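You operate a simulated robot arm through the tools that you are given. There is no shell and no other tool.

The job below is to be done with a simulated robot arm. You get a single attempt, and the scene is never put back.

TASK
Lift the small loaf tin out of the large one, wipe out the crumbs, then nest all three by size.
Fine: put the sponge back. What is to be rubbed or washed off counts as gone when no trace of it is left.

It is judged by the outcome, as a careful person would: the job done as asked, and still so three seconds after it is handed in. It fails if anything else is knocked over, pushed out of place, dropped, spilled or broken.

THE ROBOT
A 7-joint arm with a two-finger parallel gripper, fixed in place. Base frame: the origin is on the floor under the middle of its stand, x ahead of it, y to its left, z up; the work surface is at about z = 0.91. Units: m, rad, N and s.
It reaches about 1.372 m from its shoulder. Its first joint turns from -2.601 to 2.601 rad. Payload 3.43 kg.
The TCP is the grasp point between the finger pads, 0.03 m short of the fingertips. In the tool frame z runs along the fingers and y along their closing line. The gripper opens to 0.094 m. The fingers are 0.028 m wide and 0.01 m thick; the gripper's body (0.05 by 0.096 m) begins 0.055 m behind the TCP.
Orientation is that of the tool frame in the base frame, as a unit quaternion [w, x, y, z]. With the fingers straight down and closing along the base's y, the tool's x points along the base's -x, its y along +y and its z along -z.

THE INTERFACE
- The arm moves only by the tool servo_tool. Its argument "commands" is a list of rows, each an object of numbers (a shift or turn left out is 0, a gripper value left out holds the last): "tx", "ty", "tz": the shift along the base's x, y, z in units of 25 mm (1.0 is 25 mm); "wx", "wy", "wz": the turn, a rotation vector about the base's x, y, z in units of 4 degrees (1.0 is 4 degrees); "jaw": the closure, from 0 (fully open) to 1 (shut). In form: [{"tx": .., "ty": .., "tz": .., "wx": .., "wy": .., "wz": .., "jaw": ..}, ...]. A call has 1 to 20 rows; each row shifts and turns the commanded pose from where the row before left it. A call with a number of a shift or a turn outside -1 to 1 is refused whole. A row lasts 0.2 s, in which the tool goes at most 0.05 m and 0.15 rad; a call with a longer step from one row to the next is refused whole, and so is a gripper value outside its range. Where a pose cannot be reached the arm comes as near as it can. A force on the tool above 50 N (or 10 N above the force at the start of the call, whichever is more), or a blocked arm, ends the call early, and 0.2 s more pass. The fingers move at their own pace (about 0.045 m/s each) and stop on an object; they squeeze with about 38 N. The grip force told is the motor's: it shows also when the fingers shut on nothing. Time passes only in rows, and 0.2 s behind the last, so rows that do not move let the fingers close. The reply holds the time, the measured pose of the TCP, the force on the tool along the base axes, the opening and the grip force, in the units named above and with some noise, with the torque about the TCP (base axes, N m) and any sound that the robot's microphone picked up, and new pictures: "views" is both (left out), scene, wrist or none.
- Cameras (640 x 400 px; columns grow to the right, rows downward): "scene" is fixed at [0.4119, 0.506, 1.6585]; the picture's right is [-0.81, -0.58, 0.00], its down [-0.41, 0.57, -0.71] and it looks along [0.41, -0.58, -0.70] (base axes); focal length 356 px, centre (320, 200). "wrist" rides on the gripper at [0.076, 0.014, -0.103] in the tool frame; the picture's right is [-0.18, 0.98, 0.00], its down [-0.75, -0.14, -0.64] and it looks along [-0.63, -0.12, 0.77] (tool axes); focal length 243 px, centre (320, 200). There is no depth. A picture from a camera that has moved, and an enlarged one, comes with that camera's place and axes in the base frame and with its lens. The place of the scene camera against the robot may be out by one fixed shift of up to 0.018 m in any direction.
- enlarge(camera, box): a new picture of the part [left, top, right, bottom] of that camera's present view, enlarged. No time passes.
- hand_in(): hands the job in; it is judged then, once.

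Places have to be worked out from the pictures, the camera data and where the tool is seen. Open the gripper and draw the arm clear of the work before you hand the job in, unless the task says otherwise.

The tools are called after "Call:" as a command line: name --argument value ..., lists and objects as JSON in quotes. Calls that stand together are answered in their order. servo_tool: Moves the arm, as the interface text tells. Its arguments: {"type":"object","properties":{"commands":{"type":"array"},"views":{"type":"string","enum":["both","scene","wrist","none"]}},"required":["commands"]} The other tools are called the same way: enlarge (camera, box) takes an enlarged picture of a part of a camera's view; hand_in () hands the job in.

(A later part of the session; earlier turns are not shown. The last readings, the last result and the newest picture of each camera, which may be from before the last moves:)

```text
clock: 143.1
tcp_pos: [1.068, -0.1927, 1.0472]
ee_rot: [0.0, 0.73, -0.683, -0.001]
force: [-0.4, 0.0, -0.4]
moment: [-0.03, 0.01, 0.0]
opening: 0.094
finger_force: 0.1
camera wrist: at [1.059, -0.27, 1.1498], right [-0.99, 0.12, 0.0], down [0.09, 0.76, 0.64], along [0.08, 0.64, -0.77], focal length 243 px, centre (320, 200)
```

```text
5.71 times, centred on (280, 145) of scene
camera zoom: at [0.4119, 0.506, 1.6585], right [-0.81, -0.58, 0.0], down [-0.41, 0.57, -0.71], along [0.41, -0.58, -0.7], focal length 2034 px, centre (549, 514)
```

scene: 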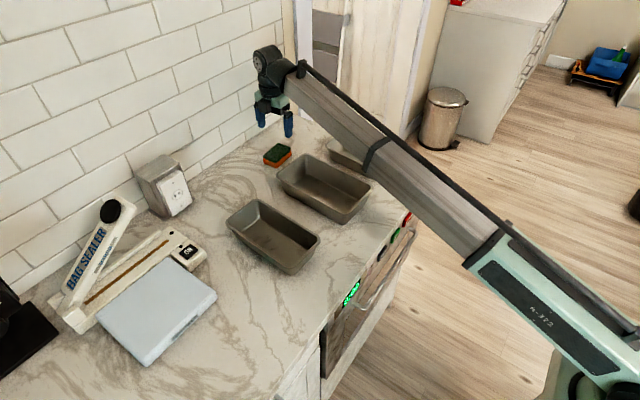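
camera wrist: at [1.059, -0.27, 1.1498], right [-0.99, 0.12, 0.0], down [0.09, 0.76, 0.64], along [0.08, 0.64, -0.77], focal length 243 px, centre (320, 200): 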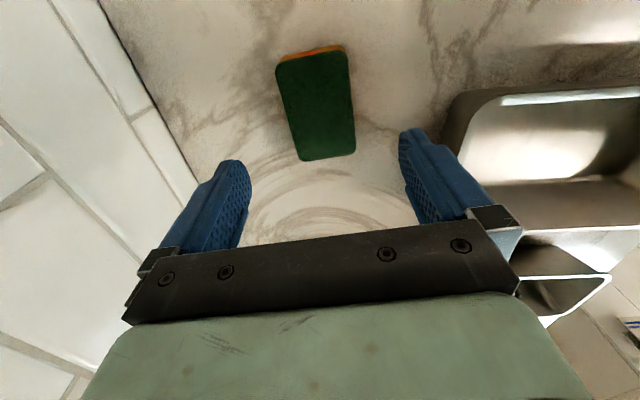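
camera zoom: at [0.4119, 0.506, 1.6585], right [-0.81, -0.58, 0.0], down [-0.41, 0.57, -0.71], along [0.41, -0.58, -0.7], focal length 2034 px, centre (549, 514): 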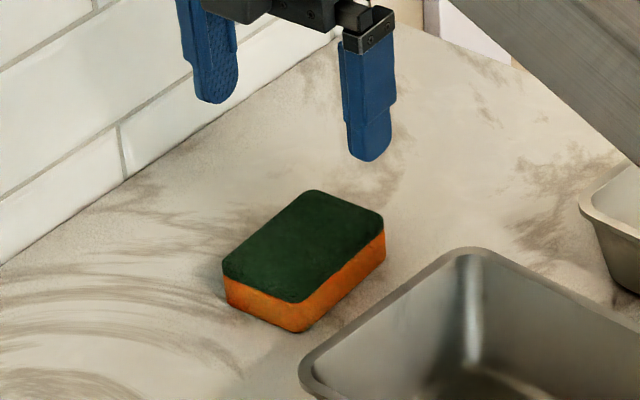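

The sponge is back exactly where it was. Next is the middle tin. I'll turn the gripper back to closing along y, aligned with that tin's roughly −4° yaw, while moving over toward it. My plan is to hold it from inside by spreading the fingers against both long walls, so no finger is in the way when nesting.

Call:
servo_tool --commands '[{"tz": 0.4, "wz": -0.4}, {"tz": 0.6, "wz": -0.8, "jaw": 0.5}, {"tz": 0.4, "wz": -1, "tx": -0.2, "ty": 0.3}, {"wz": -1, "tx": -0.4, "ty": 0.5}, {"wz": -1, "tx": -0.5, "ty": 0.6}, {"wz": -1, "tx": -0.5, "ty": 0.6}, {"wz": -1, "tx": -0.5, "ty": 0.6}, {"wz": -1, "tx": -0.5, "ty": 0.6}, {"wz": -1, "tx": -0.5, "ty": 0.6}, {"wz": -1, "tx": -0.5, "ty": 0.6}, {"wz": -1, "tx": -0.5, "ty": 0.6}, {"wz": -1, "tx": -0.5, "ty": 0.6}, {"wz": -1, "tx": -0.5, "ty": 0.6}, {"wz": -1, "tx": -0.4, "ty": 0.6}, {"wz": -1, "tx": -0.3, "ty": 0.4}, {"wz": -0.6, "tx": -0.1, "ty": 0.2}, {}]'

```text
clock: 146.7
tcp_pos: [0.9225, -0.0069, 1.0816]
ee_rot: [-0.001, -0.296, 0.955, 0.0]
force: [-0.5, 0.1, -0.4]
moment: [0.01, 0.01, 0.02]
opening: 0.0469
finger_force: 0.1
camera wrist: at [0.851, -0.0378, 1.1857], right [-0.4, 0.92, 0.0], down [0.7, 0.31, 0.64], along [0.59, 0.26, -0.77], focal length 243 px, centre (320, 200)
```

scene: 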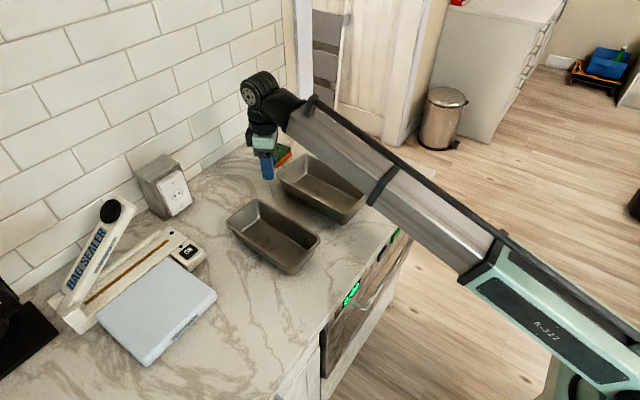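
wrist: 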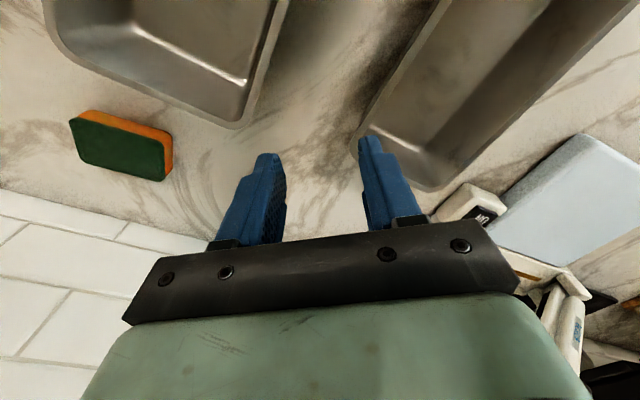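

Halfway there at 34° yaw. I'll finish the turn and move over the middle tin.

Call:
servo_tool --commands '[{"wz": -0.5, "tx": -0.1, "ty": 0.2}, {"wz": -1, "tx": -0.3, "ty": 0.4}, {"wz": -1, "tx": -0.4, "ty": 0.5}, {"wz": -1, "tx": -0.4, "ty": 0.5}, {"wz": -1, "tx": -0.4, "ty": 0.5}, {"wz": -1, "tx": -0.4, "ty": 0.5}, {"wz": -1, "tx": -0.4, "ty": 0.5}, {"wz": -1, "tx": -0.4, "ty": 0.5}, {"wz": -1, "tx": -0.3, "ty": 0.4}, {"wz": -0.6, "tx": -0.2, "ty": 0.2}, {"wz": -0.5, "ty": 0.1}, {}]'

Call:
enlarge --camera "wrist" --box '[200, 0, 440, 240]'

Call:
enlarge --camera "scene" --box '[210, 170, 340, 290]'

```text
clock: 149.3
tcp_pos: [0.8397, 0.1013, 1.0829]
ee_rot: [0.0, 0.036, 0.999, 0.0]
force: [-0.2, -0.2, -0.7]
moment: [0.01, -0.03, 0.01]
opening: 0.047
finger_force: 0.1
camera wrist: at [0.7643, 0.1201, 1.1852], right [0.25, 0.97, 0.0], down [0.74, -0.19, 0.64], along [0.62, -0.16, -0.77], focal length 243 px, centre (320, 200)
```

scene: 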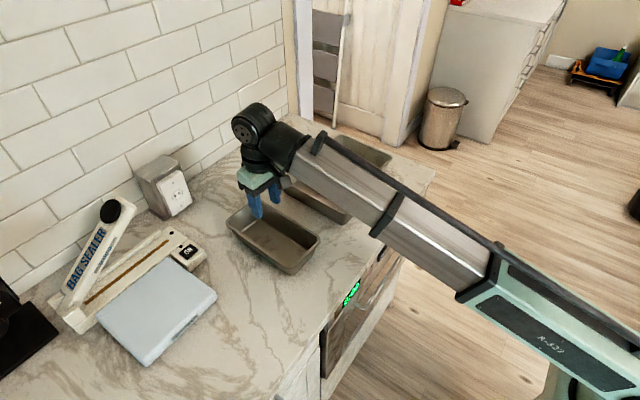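
wrist: 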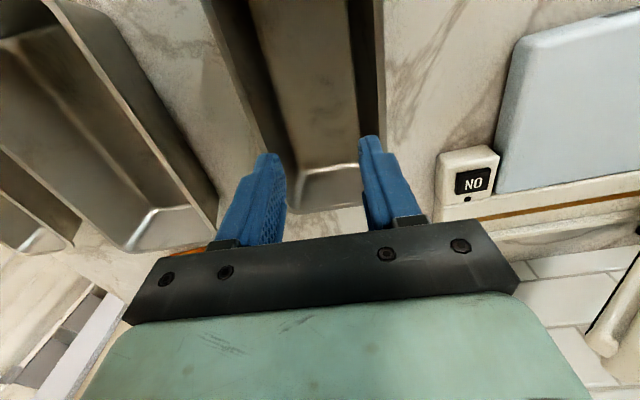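

```text
1.67 times, centred on (320, 120) of wrist
camera zoom: at [0.7643, 0.1201, 1.1852], right [0.25, 0.97, 0.0], down [0.74, -0.19, 0.64], along [0.62, -0.16, -0.77], focal length 404 px, centre (320, 333)
```

zoom: 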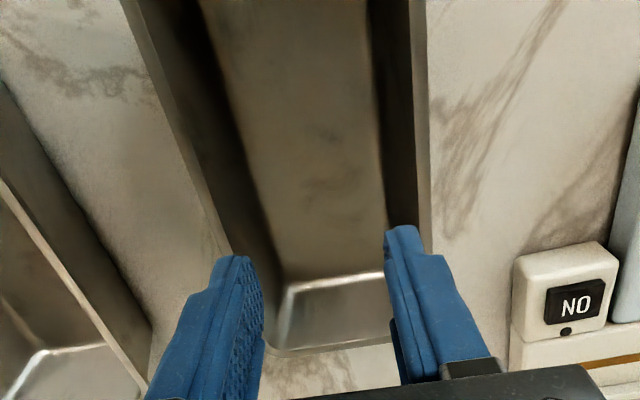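

```text
3.33 times, centred on (275, 230) of scene
camera zoom: at [0.4119, 0.506, 1.6585], right [-0.81, -0.58, 0.0], down [-0.41, 0.57, -0.71], along [0.41, -0.58, -0.7], focal length 1186 px, centre (470, 100)
```

zoom: 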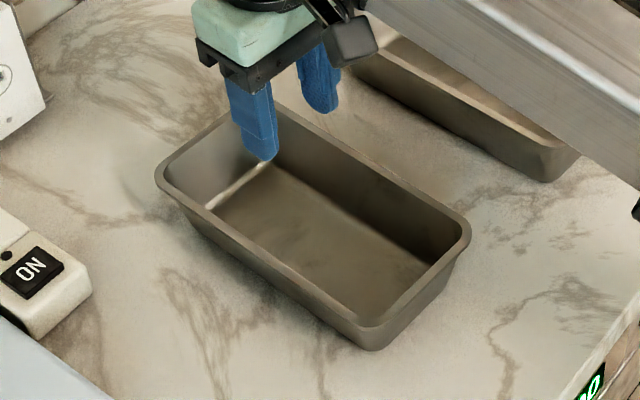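

The middle tin's outer width is about 121 mm against the large tin's 130 mm inner width, so there'd be no room for an outside finger and the inside hold is the right choice. Its centre is about (0.836, 0.096). I'll centre on it and lower the part-closed fingers into it.

Call:
servo_tool --commands '[{"tx": -0.15, "ty": -0.2, "wz": 0.2}, {"tz": -0.3}, {"tz": -0.6}, {"tz": -0.8}, {"tz": -0.8}, {"tz": -0.7}, {"tz": -0.5}, {"tz": -0.3}, {"tz": -0.1}, {}]'

Call:
enlarge --camera "scene" --box '[210, 170, 340, 290]'

Call:
enlarge --camera "wrist" --box '[160, 0, 500, 240]'

```text
clock: 151.5
tcp_pos: [0.835, 0.0949, 0.9802]
ee_rot: [0.0, 0.027, 1.0, -0.001]
force: [-0.4, 0.1, -0.7]
moment: [0.01, 0.0, 0.02]
opening: 0.0469
finger_force: 0.1
camera wrist: at [0.7598, 0.1137, 1.0827], right [0.24, 0.97, 0.0], down [0.74, -0.18, 0.64], along [0.62, -0.15, -0.77], focal length 243 px, centre (320, 200)
```

scene: 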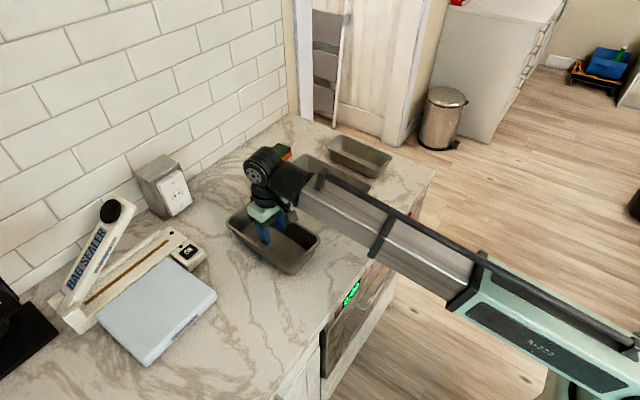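
wrist: 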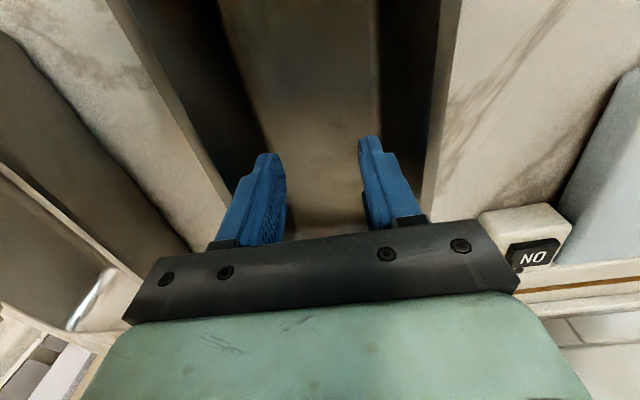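

```text
3.33 times, centred on (275, 230) of scene
camera zoom: at [0.4119, 0.506, 1.6585], right [-0.81, -0.58, 0.0], down [-0.41, 0.57, -0.71], along [0.41, -0.58, -0.7], focal length 1186 px, centre (470, 100)
```

zoom: 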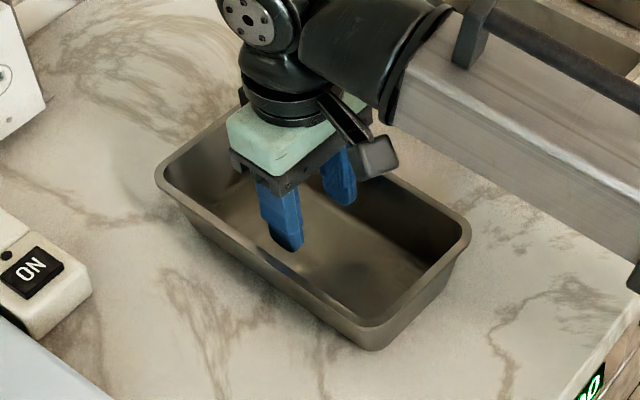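

```text
1.67 times, centred on (330, 120) of wrist
camera zoom: at [0.7598, 0.1137, 1.0827], right [0.24, 0.97, 0.0], down [0.74, -0.18, 0.64], along [0.62, -0.15, -0.77], focal length 404 px, centre (303, 333)
```

zoom: 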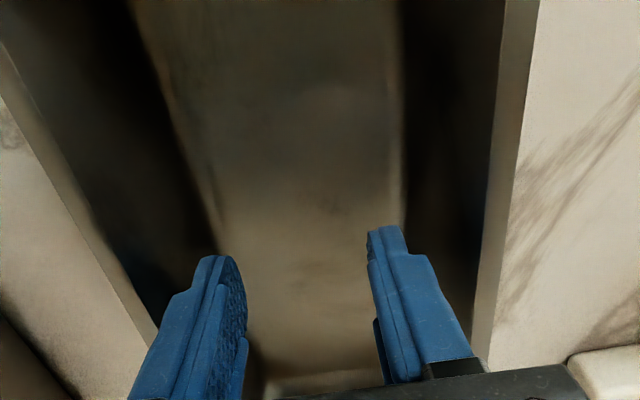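

The fingers are centred inside the tin. I'll lower them about 12 mm more for a firmer hold, then spread the jaws outward and watch for where they stop.

Call:
servo_tool --commands '[{"tz": -0.25}, {"tz": -0.2}, {"jaw": 0.25}, {"jaw": 0.15}, {"jaw": 0.1}, {"jaw": 0.05}, {"jaw": 0}, {"jaw": 0}, {"jaw": 0}]'

Call:
enlarge --camera "wrist" --box '[160, 0, 500, 240]'

Call:
enlarge --camera "scene" --box '[210, 170, 340, 290]'

```text
clock: 153.5
tcp_pos: [0.8361, 0.0951, 0.9697]
ee_rot: [0.001, 0.028, 1.0, 0.0]
force: [0.5, 0.1, 3.3]
moment: [0.01, 0.0, 0.02]
opening: 0.0728
finger_force: 0.0
camera wrist: at [0.7601, 0.114, 1.0717], right [0.24, 0.97, 0.0], down [0.74, -0.18, 0.64], along [0.62, -0.15, -0.77], focal length 243 px, centre (320, 200)
```

scene: 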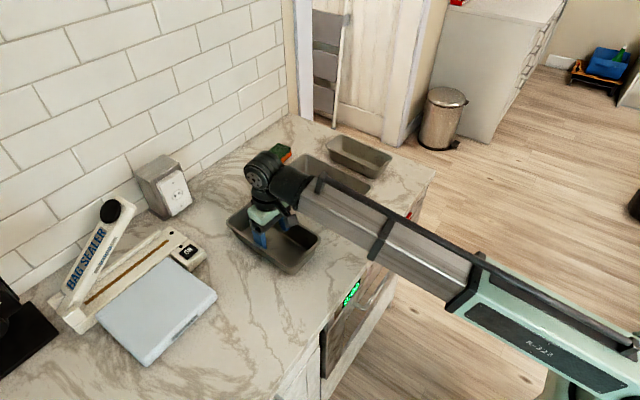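
wrist: 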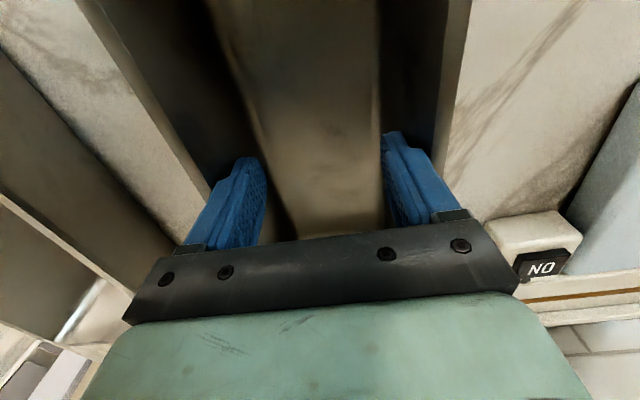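

```text
1.67 times, centred on (330, 120) of wrist
camera zoom: at [0.7601, 0.114, 1.0717], right [0.24, 0.97, 0.0], down [0.74, -0.18, 0.64], along [0.62, -0.15, -0.77], focal length 404 px, centre (303, 333)
```

zoom: 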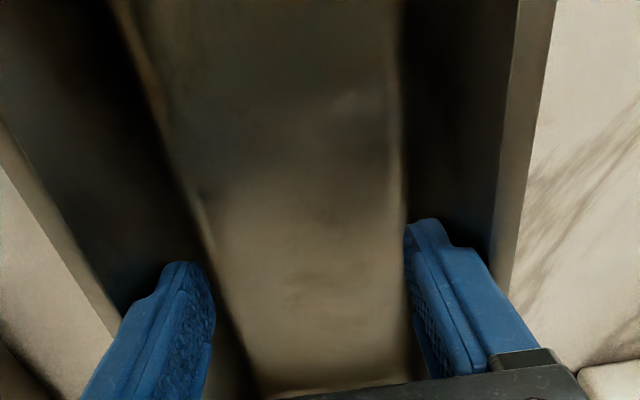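

```text
3.33 times, centred on (275, 230) of scene
camera zoom: at [0.4119, 0.506, 1.6585], right [-0.81, -0.58, 0.0], down [-0.41, 0.57, -0.71], along [0.41, -0.58, -0.7], focal length 1186 px, centre (470, 100)
```

zoom: 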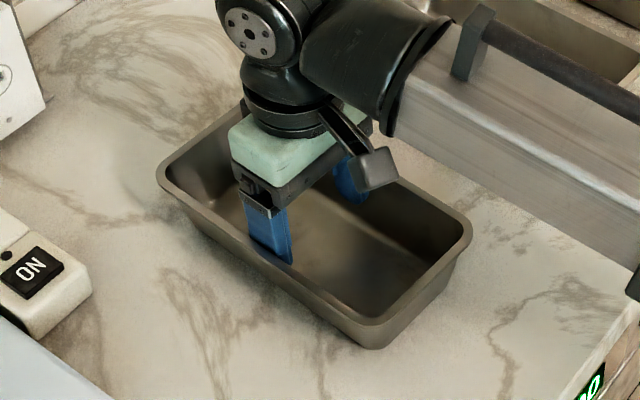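

The fingers stopped at 72.8 mm, short of full opening, so they're pressing on both walls. I'll lift a few millimetres and check the load to see if it holds.

Call:
servo_tool --commands '[{"tz": 0.08}, {"tz": 0.1}, {"tz": 0.1}, {}]' --views "scene"

Call:
enlarge --camera "scene" --box '[210, 170, 340, 290]'

```text
clock: 154.5
tcp_pos: [0.8356, 0.0956, 0.9756]
ee_rot: [0.0, 0.028, 1.0, 0.001]
force: [-0.2, 0.2, -4.3]
moment: [-0.02, -0.02, 0.02]
opening: 0.073
finger_force: 0.0
```

scene: 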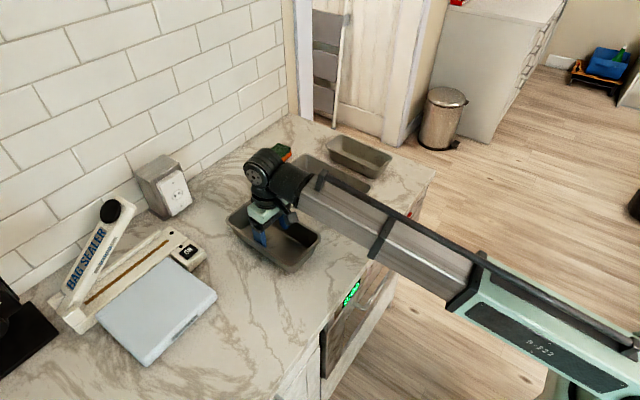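

```text
3.33 times, centred on (275, 230) of scene
camera zoom: at [0.4119, 0.506, 1.6585], right [-0.81, -0.58, 0.0], down [-0.41, 0.57, -0.71], along [0.41, -0.58, -0.7], focal length 1186 px, centre (470, 100)
```

zoom: 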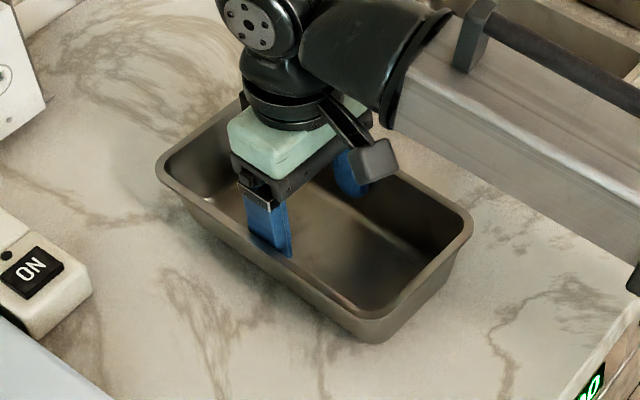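

The load is −4 N with almost no moment, so the tin is hanging level from the inside hold. I'll raise it slowly to clear the large tin's rim.

Call:
servo_tool --commands '[{"tz": 0.1}, {"tz": 0.2}, {"tz": 0.3}, {"tz": 0.35}, {"tz": 0.35}, {"tz": 0.2}, {"tz": 0.1}, {}]' --views "scene"

Call:
enlarge --camera "scene" --box '[210, 160, 340, 280]'

```text
clock: 156.3
tcp_pos: [0.835, 0.0949, 1.0159]
ee_rot: [0.0, 0.027, 1.0, 0.0]
force: [-0.5, 0.1, -2.7]
moment: [-0.02, 0.0, 0.04]
opening: 0.0734
finger_force: 0.2
```

scene: 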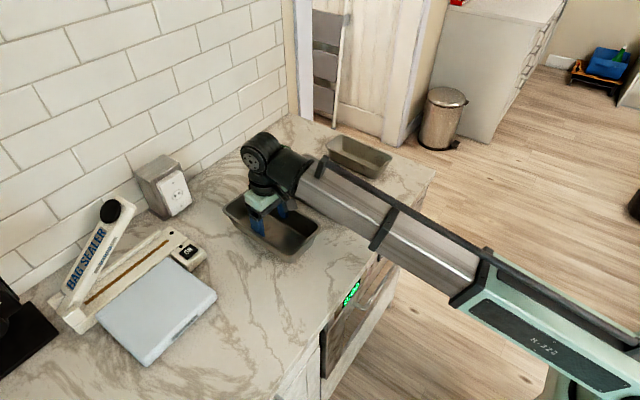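

```text
3.33 times, centred on (275, 220) of scene
camera zoom: at [0.4119, 0.506, 1.6585], right [-0.81, -0.58, 0.0], down [-0.41, 0.57, -0.71], along [0.41, -0.58, -0.7], focal length 1186 px, centre (470, 133)
```

zoom: 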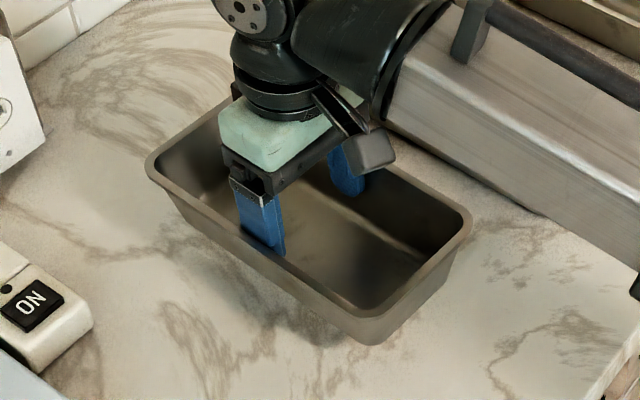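

It's holding steadily, with opening 73.4 mm and the load constant. I'll raise it another 45 mm, then carry it toward the large tin.

Call:
servo_tool --commands '[{"tz": 0.15}, {"tz": 0.3}, {"tz": 0.4}, {"tz": 0.4}, {"tz": 0.35}, {"tz": 0.2}, {"ty": -0.15}, {"ty": -0.3}, {"ty": -0.4}, {"ty": -0.5}, {"ty": -0.5}, {"ty": -0.5}, {"ty": -0.5}, {"ty": -0.4}, {"ty": -0.2}, {}]' --views "scene"

Call:
enlarge --camera "scene" --box '[230, 120, 390, 260]'

```text
clock: 159.7
tcp_pos: [0.8346, 0.0084, 1.0604]
ee_rot: [0.0, 0.027, 1.0, 0.0]
force: [0.9, -0.9, -3.2]
moment: [-0.01, -0.01, -0.01]
opening: 0.0736
finger_force: 0.0
```

scene: 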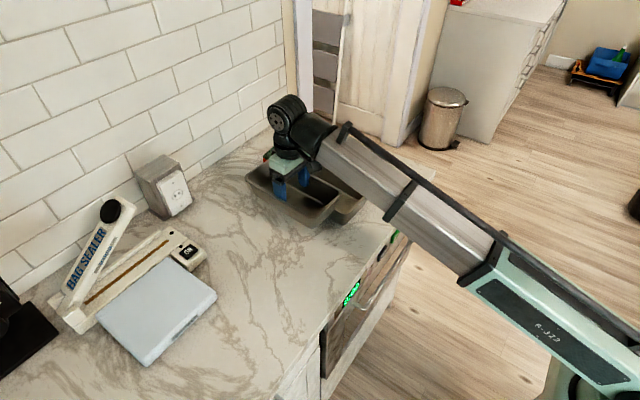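

```text
2.86 times, centred on (310, 190) of scene
camera zoom: at [0.4119, 0.506, 1.6585], right [-0.81, -0.58, 0.0], down [-0.41, 0.57, -0.71], along [0.41, -0.58, -0.7], focal length 1017 px, centre (349, 229)
```

zoom: 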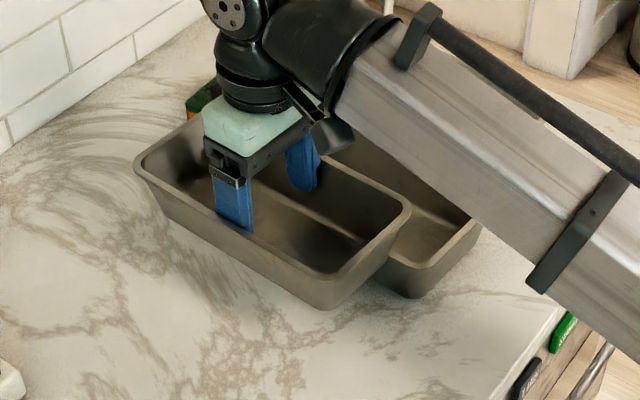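

Still secure. I'll move on to just about over the large tin and check alignment with both cameras before lowering.

Call:
servo_tool --commands '[{"ty": -0.2}, {"ty": -0.4}, {"ty": -0.5}, {"ty": -0.6}, {"ty": -0.7}, {"ty": -0.7}, {"ty": -0.7}, {"ty": -0.7}, {"ty": -0.5}, {"ty": -0.3}, {"ty": -0.15}, {}]'

Call:
enlarge --camera "wrist" --box '[100, 0, 540, 250]'

Call:
enlarge --camera "scene" --box '[260, 120, 390, 230]'

```text
clock: 162.3
tcp_pos: [0.8357, -0.1274, 1.062]
ee_rot: [0.0, 0.027, 1.0, 0.001]
force: [-0.3, 0.2, -2.2]
moment: [-0.01, -0.02, 0.01]
opening: 0.0739
finger_force: 0.0
camera wrist: at [0.7602, -0.1096, 1.164], right [0.24, 0.97, 0.0], down [0.74, -0.18, 0.64], along [0.62, -0.15, -0.77], focal length 243 px, centre (320, 200)
```

scene: 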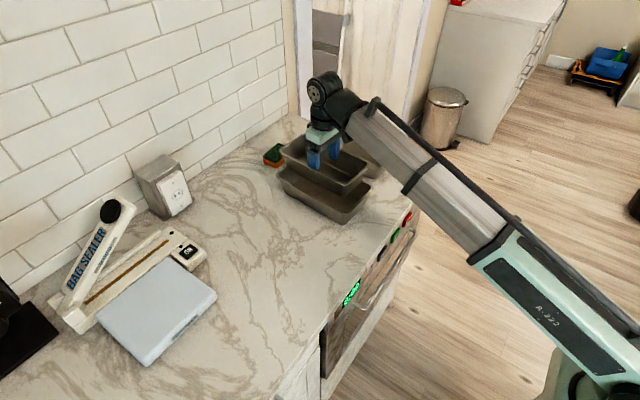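
wrist: 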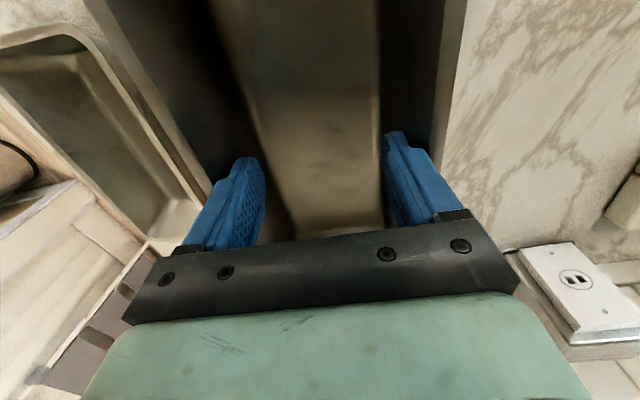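

```text
1.45 times, centred on (320, 125) of wrist
camera zoom: at [0.7602, -0.1096, 1.164], right [0.24, 0.97, 0.0], down [0.74, -0.18, 0.64], along [0.62, -0.15, -0.77], focal length 353 px, centre (320, 309)
```

zoom: 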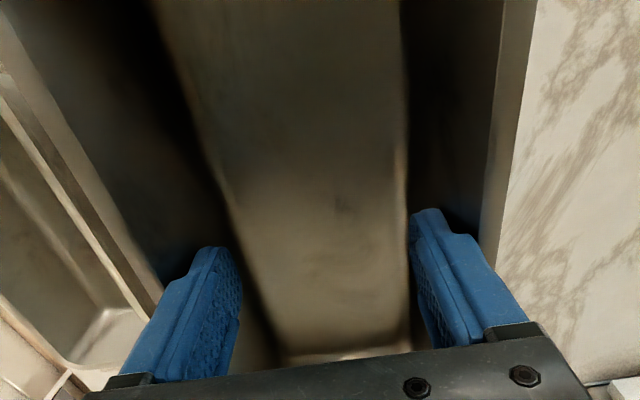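

```text
3.64 times, centred on (325, 175) of scene
camera zoom: at [0.4119, 0.506, 1.6585], right [-0.81, -0.58, 0.0], down [-0.41, 0.57, -0.71], along [0.41, -0.58, -0.7], focal length 1294 px, centre (302, 291)
```

zoom: 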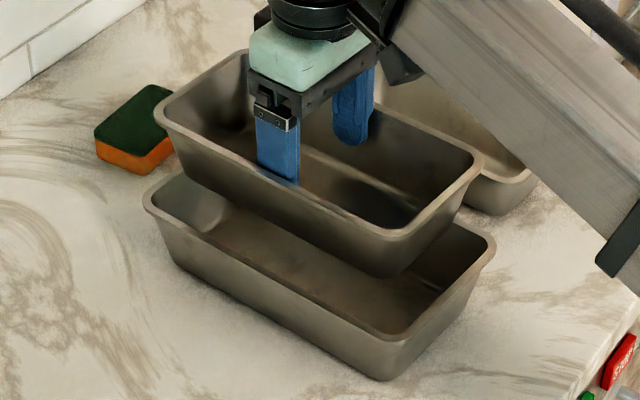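

The two rims line up lengthwise, and across the width I estimate the middle tin is about 2 mm toward +y of centre. I'll shift it slightly and lower it most of the way in.

Call:
servo_tool --commands '[{"ty": -0.06, "tz": -0.2}, {"tz": -0.35}, {"tz": -0.45}, {"tz": -0.45}, {"tz": -0.45}, {"tz": -0.35}, {"tz": -0.2}, {"tz": -0.1}, {}]'

Call:
enlarge --camera "scene" --box '[260, 130, 390, 230]'

Call:
enlarge --camera "wrist" --box '[60, 0, 540, 250]'

```text
clock: 164.3
tcp_pos: [0.8352, -0.1286, 0.9971]
ee_rot: [0.001, 0.027, 1.0, 0.0]
force: [1.1, 0.3, -2.4]
moment: [-0.03, 0.01, -0.04]
opening: 0.074
finger_force: 0.1
camera wrist: at [0.7595, -0.1101, 1.1005], right [0.24, 0.97, 0.0], down [0.74, -0.18, 0.64], along [0.62, -0.15, -0.77], focal length 243 px, centre (320, 200)
```

scene: 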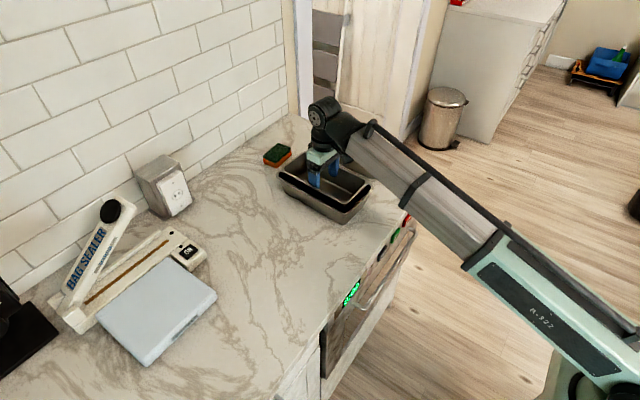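
wrist: 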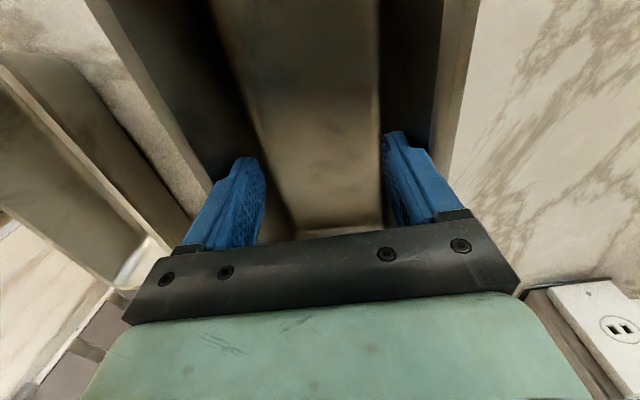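

```text
4.00 times, centred on (325, 180) of scene
camera zoom: at [0.4119, 0.506, 1.6585], right [-0.81, -0.58, 0.0], down [-0.41, 0.57, -0.71], along [0.41, -0.58, -0.7], focal length 1424 px, centre (300, 280)
```

zoom: 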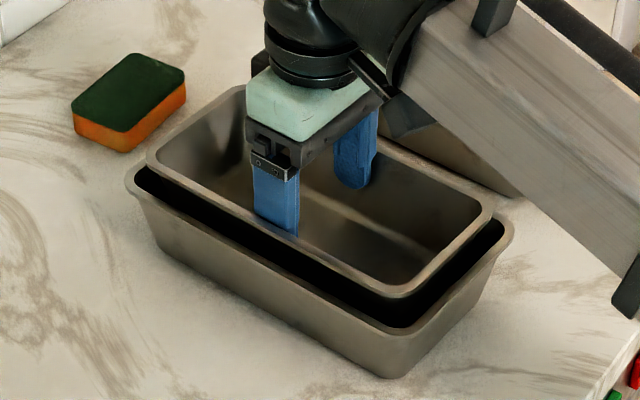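

```text
1.33 times, centred on (300, 125) of wrist
camera zoom: at [0.7595, -0.1101, 1.1005], right [0.24, 0.97, 0.0], down [0.74, -0.18, 0.64], along [0.62, -0.15, -0.77], focal length 324 px, centre (347, 300)
```

zoom: 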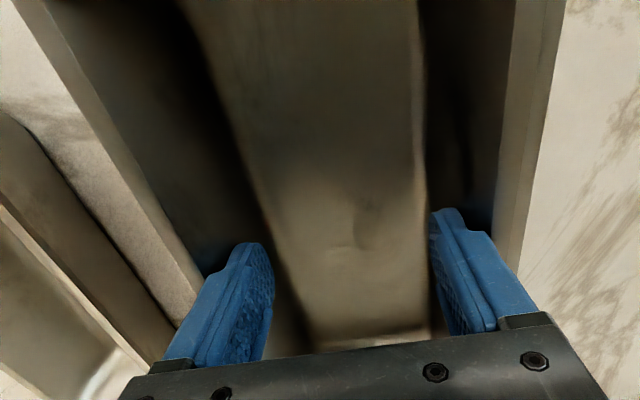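

The middle tin is well inside the large one with an even margin. I'll lower the rest slowly, watching for contact.

Call:
servo_tool --commands '[{"tz": -0.15}, {"tz": -0.2}, {"tz": -0.15}, {"tz": -0.1}, {"tz": -0.08}, {}]' --views "none"

```text
clock: 165.7
tcp_pos: [0.8338, -0.1293, 0.9804]
ee_rot: [0.001, 0.027, 1.0, -0.001]
force: [0.1, -0.8, -1.9]
moment: [0.03, 0.02, 0.06]
opening: 0.0747
finger_force: 0.0
```

Call:
servo_tool --commands '[{"tz": -0.08}, {"tz": -0.06}, {"tz": -0.06}, {}]' --views "scene"

Call:
enlarge --camera "scene" --box '[260, 130, 390, 230]'

```text
clock: 166.7
tcp_pos: [0.8353, -0.1296, 0.9766]
ee_rot: [0.002, 0.028, 1.0, 0.0]
force: [2.8, -3.1, 36.2]
moment: [0.01, -0.07, -0.03]
opening: 0.0744
finger_force: 0.1
```

scene: 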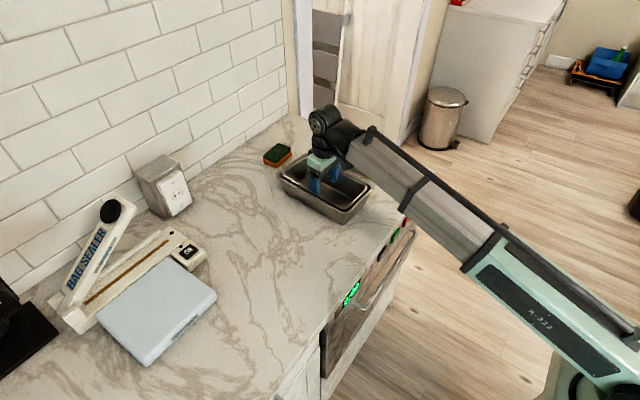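

```text
4.00 times, centred on (325, 180) of scene
camera zoom: at [0.4119, 0.506, 1.6585], right [-0.81, -0.58, 0.0], down [-0.41, 0.57, -0.71], along [0.41, -0.58, -0.7], focal length 1424 px, centre (300, 280)
```

zoom: 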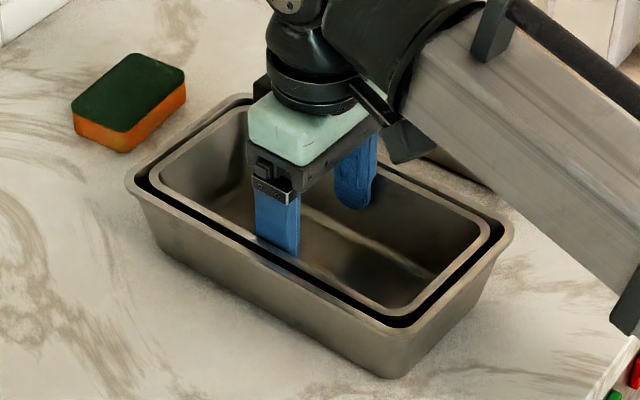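

The middle tin has landed on the large one's floor (36 N reaction) with a neat, even rim margin. I'll ease off, draw the fingers in to release it, and check it's seated.

Call:
servo_tool --commands '[{"tz": 0.06}, {"jaw": 0.3}, {"jaw": 0.5}, {"jaw": 0.5}, {"tz": 0.2}, {"tz": 0.5}, {"tz": 0.8}, {"tz": 0.9}, {"tz": 0.8}, {"tz": 0.5}, {"tz": 0.2}, {}]'

Call:
enlarge --camera "scene" --box '[260, 130, 390, 230]'

Call:
enlarge --camera "wrist" --box '[140, 0, 500, 240]'

```text
clock: 169.3
tcp_pos: [0.8342, -0.1279, 1.0738]
ee_rot: [-0.001, 0.027, 1.0, 0.0]
force: [-0.1, 0.2, 0.7]
moment: [-0.03, -0.01, -0.01]
opening: 0.0472
finger_force: 0.0
camera wrist: at [0.7588, -0.1105, 1.1779], right [0.24, 0.97, 0.0], down [0.74, -0.18, 0.64], along [0.62, -0.15, -0.77], focal length 243 px, centre (320, 200)
```

scene: 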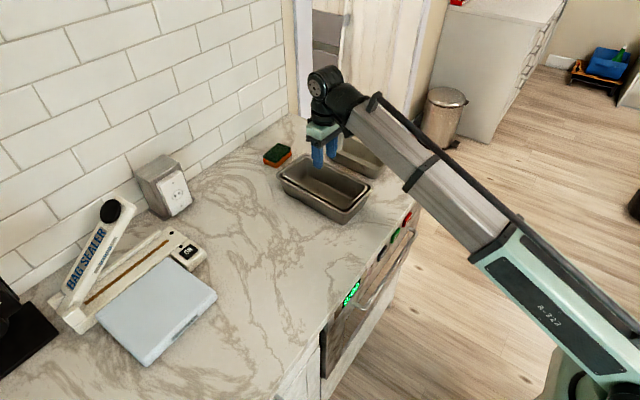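
wrist: 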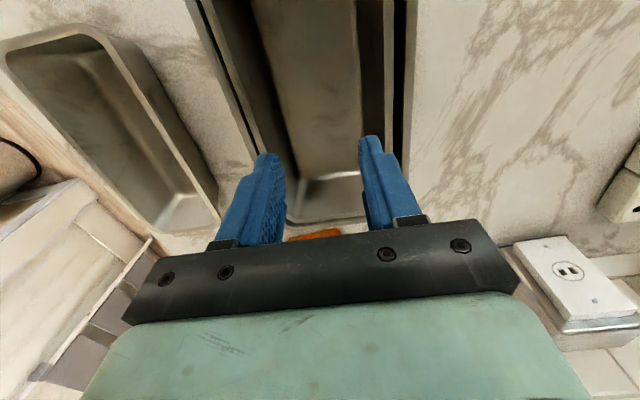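

```text
4.00 times, centred on (325, 180) of scene
camera zoom: at [0.4119, 0.506, 1.6585], right [-0.81, -0.58, 0.0], down [-0.41, 0.57, -0.71], along [0.41, -0.58, -0.7], focal length 1424 px, centre (300, 280)
```

zoom: 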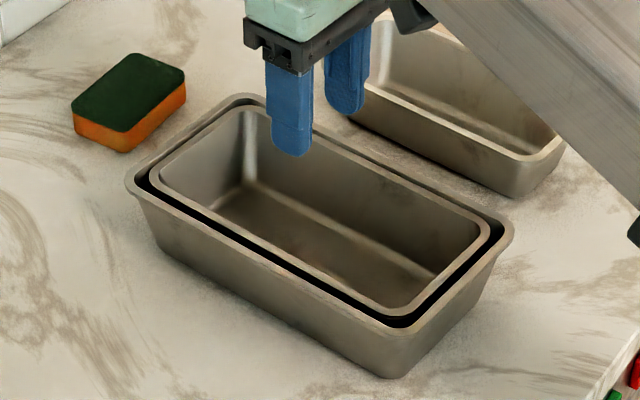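

```text
1.67 times, centred on (320, 120) of wrist
camera zoom: at [0.7588, -0.1105, 1.1779], right [0.24, 0.97, 0.0], down [0.74, -0.18, 0.64], along [0.62, -0.15, -0.77], focal length 404 px, centre (320, 333)
```

zoom: 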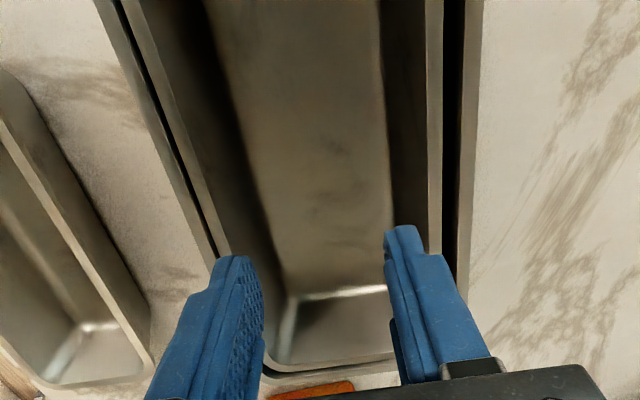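

The middle tin is seated neatly in the large one, with its centre near (0.836, −0.128). Now for the small tin: I'll move over it with the fingers drawn in to 35 mm.

Call:
servo_tool --commands '[{"ty": -0.3, "jaw": 0.63}, {"ty": -0.6}, {"ty": -0.8}, {"ty": -0.9}, {"ty": -0.9}, {"ty": -0.9}, {"ty": -0.9}, {"ty": -0.9}, {"ty": -0.8}, {"ty": -0.5}, {"ty": -0.2}, {}]'

Call:
enlarge --camera "wrist" --box '[200, 0, 440, 240]'

Call:
enlarge --camera "scene" --box '[310, 100, 420, 190]'

```text
clock: 171.9
tcp_pos: [0.8357, -0.3228, 1.075]
ee_rot: [0.001, 0.027, 1.0, 0.001]
force: [-0.5, 0.1, 0.6]
moment: [-0.02, -0.01, 0.01]
opening: 0.0349
finger_force: 0.0
camera wrist: at [0.7605, -0.3043, 1.1777], right [0.24, 0.97, 0.0], down [0.74, -0.18, 0.64], along [0.62, -0.15, -0.77], focal length 243 px, centre (320, 200)
```

scene: 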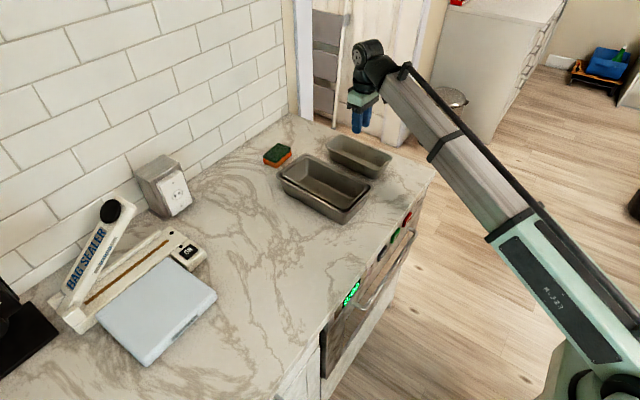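
wrist: 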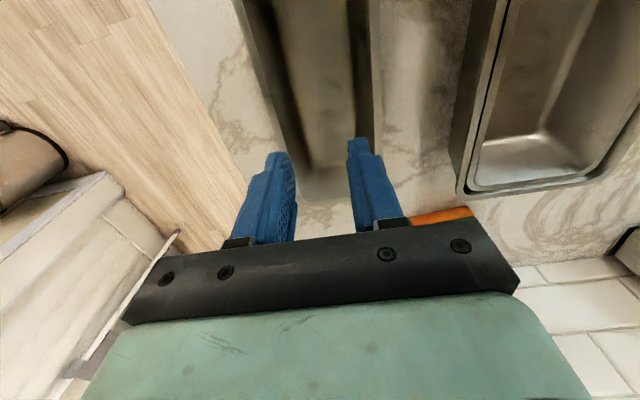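

```text
1.67 times, centred on (320, 120) of wrist
camera zoom: at [0.7605, -0.3043, 1.1777], right [0.24, 0.97, 0.0], down [0.74, -0.18, 0.64], along [0.62, -0.15, -0.77], focal length 404 px, centre (320, 333)
```

zoom: 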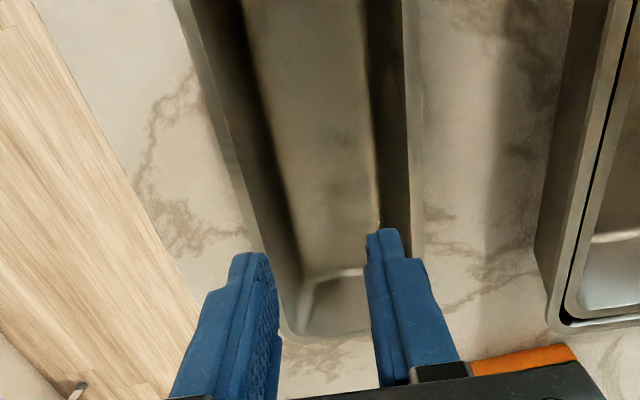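

```text
4.44 times, centred on (365, 145) of scene
camera zoom: at [0.4119, 0.506, 1.6585], right [-0.81, -0.58, 0.0], down [-0.41, 0.57, -0.71], along [0.41, -0.58, -0.7], focal length 1582 px, centre (120, 444)
```

zoom: 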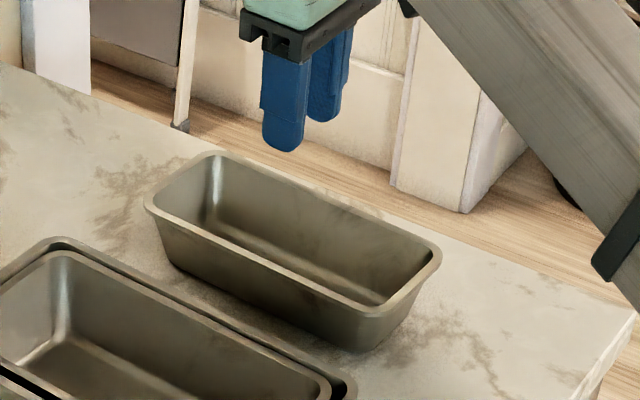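

The small tin is centred near (0.836, −0.3185) with the same yaw as the tool. I'll shift 4 mm, narrow the fingers a bit more, and lower them inside.

Call:
servo_tool --commands '[{"ty": 0.16, "jaw": 0.68}, {"tz": -0.3}, {"tz": -0.6}, {"tz": -0.8}, {"tz": -0.8}, {"tz": -0.7}, {"tz": -0.5}, {"tz": -0.4}, {"tz": -0.2}, {}]'

Call:
enlarge --camera "wrist" --box '[160, 0, 500, 240]'

Call:
enlarge --camera "scene" --box '[310, 100, 420, 190]'

```text
clock: 174.1
tcp_pos: [0.8356, -0.3173, 0.9664]
ee_rot: [0.001, 0.027, 1.0, -0.001]
force: [-0.6, -0.4, 0.7]
moment: [-0.02, -0.02, -0.02]
opening: 0.0303
finger_force: 0.0
camera wrist: at [0.7609, -0.2982, 1.0699], right [0.24, 0.97, 0.0], down [0.74, -0.18, 0.64], along [0.62, -0.15, -0.77], focal length 243 px, centre (320, 200)
```

scene: 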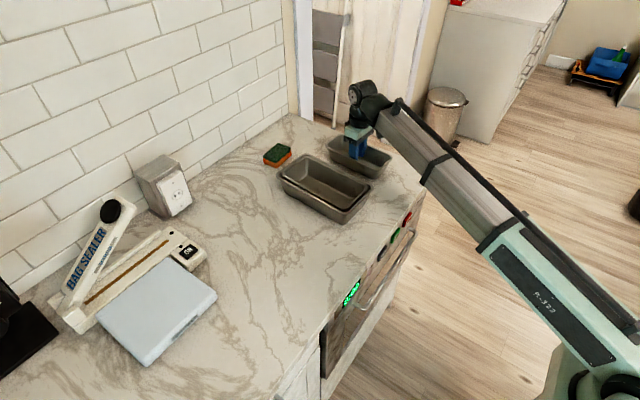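
wrist: 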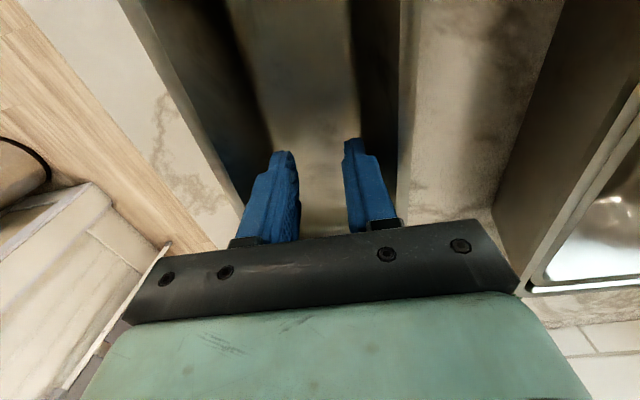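

```text
1.67 times, centred on (330, 120) of wrist
camera zoom: at [0.7609, -0.2982, 1.0699], right [0.24, 0.97, 0.0], down [0.74, -0.18, 0.64], along [0.62, -0.15, -0.77], focal length 404 px, centre (303, 333)
```

zoom: 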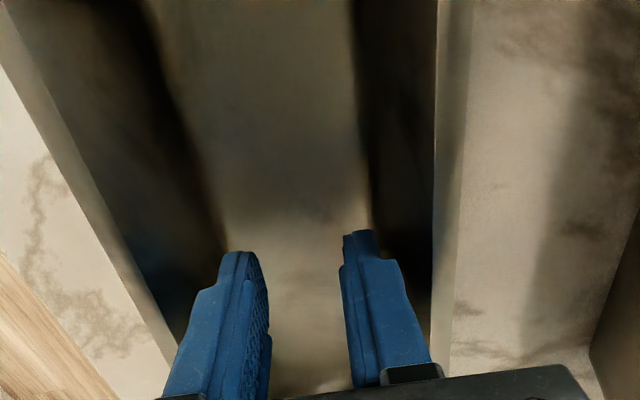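

```text
4.44 times, centred on (365, 145) of scene
camera zoom: at [0.4119, 0.506, 1.6585], right [-0.81, -0.58, 0.0], down [-0.41, 0.57, -0.71], along [0.41, -0.58, -0.7], focal length 1582 px, centre (120, 444)
```

zoom: 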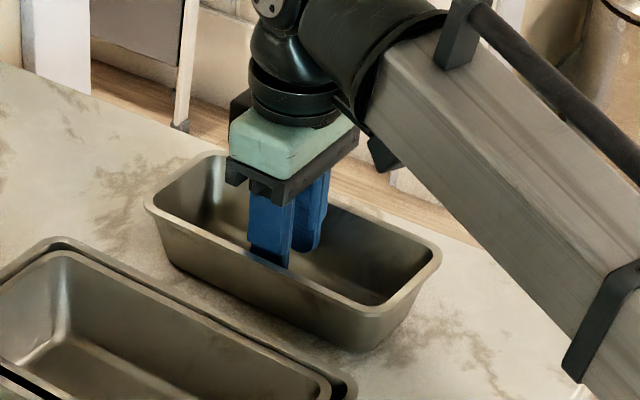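

The fingers are centred inside the small tin. I'll spread them outward to hold it and test with a small lift.

Call:
servo_tool --commands '[{"jaw": 0.6}, {"jaw": 0.5}, {"jaw": 0.4}, {"jaw": 0.2}, {"jaw": 0}, {"jaw": 0}, {"tz": 0.08}, {"tz": 0.1}, {"tz": 0.1}, {}]' --views "scene"

Call:
enlarge --camera "scene" --box '[310, 100, 420, 190]'

```text
clock: 176.3
tcp_pos: [0.8345, -0.3181, 0.9741]
ee_rot: [0.0, 0.027, 1.0, 0.0]
force: [0.4, -0.5, -2.4]
moment: [0.01, 0.02, 0.01]
opening: 0.0499
finger_force: 0.1
```

scene: 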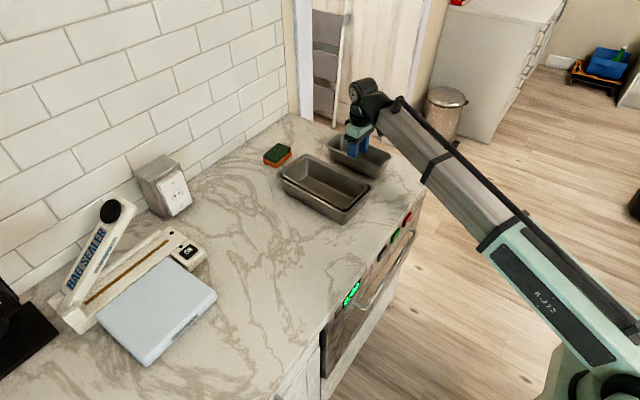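

```text
4.44 times, centred on (365, 145) of scene
camera zoom: at [0.4119, 0.506, 1.6585], right [-0.81, -0.58, 0.0], down [-0.41, 0.57, -0.71], along [0.41, -0.58, -0.7], focal length 1582 px, centre (120, 444)
```

zoom: 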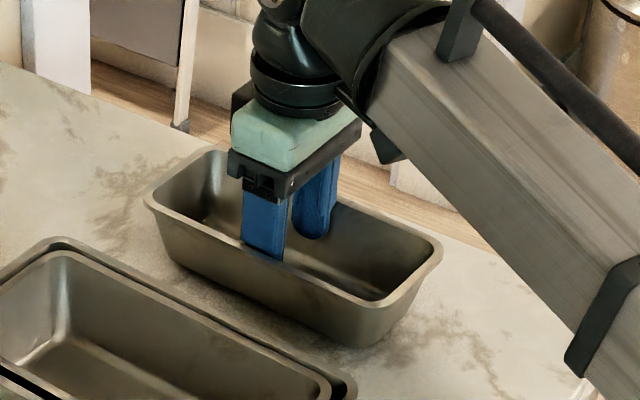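

It's holding (−2.4 N, 50 mm opening). I'll raise it smoothly and carry it over the nest.

Call:
servo_tool --commands '[{"tz": 0.15}, {"tz": 0.3}, {"tz": 0.45}, {"tz": 0.5}, {"tz": 0.5}, {"tz": 0.5}, {"tz": 0.45}, {"tz": 0.3}, {"tz": 0.1, "ty": 0.15}, {"ty": 0.35}, {"ty": 0.5}, {"ty": 0.6}, {"ty": 0.6}, {"ty": 0.6}, {"ty": 0.5}, {"ty": 0.3}, {"ty": 0.1}, {}]' --views "scene"

Call:
enlarge --camera "scene" --box '[270, 90, 420, 220]'

```text
clock: 180.1
tcp_pos: [0.8358, -0.2252, 1.0548]
ee_rot: [0.0, 0.027, 1.0, 0.0]
force: [0.0, -0.5, -3.1]
moment: [-0.02, 0.0, -0.02]
opening: 0.0508
finger_force: 0.1
```

scene: 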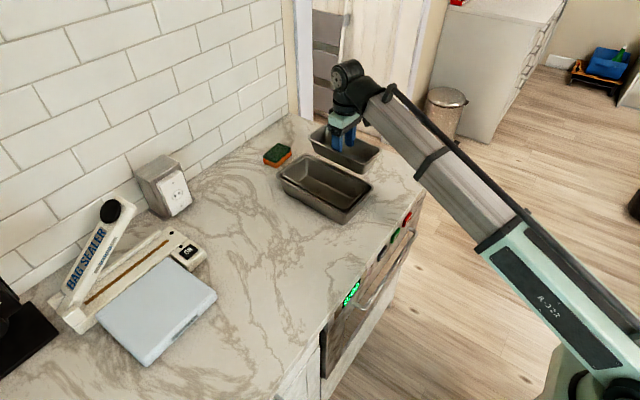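

```text
3.08 times, centred on (345, 155) of scene
camera zoom: at [0.4119, 0.506, 1.6585], right [-0.81, -0.58, 0.0], down [-0.41, 0.57, -0.71], along [0.41, -0.58, -0.7], focal length 1095 px, centre (243, 338)
```

zoom: 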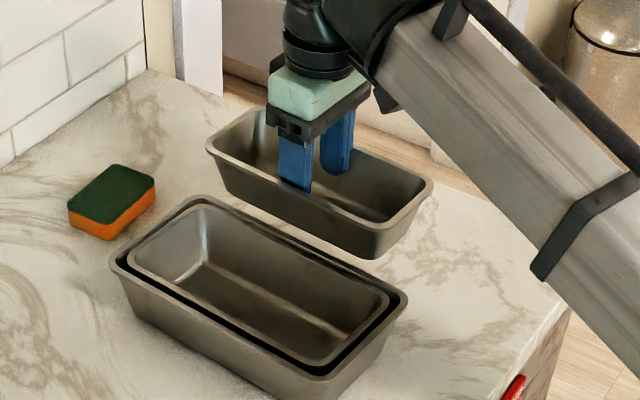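

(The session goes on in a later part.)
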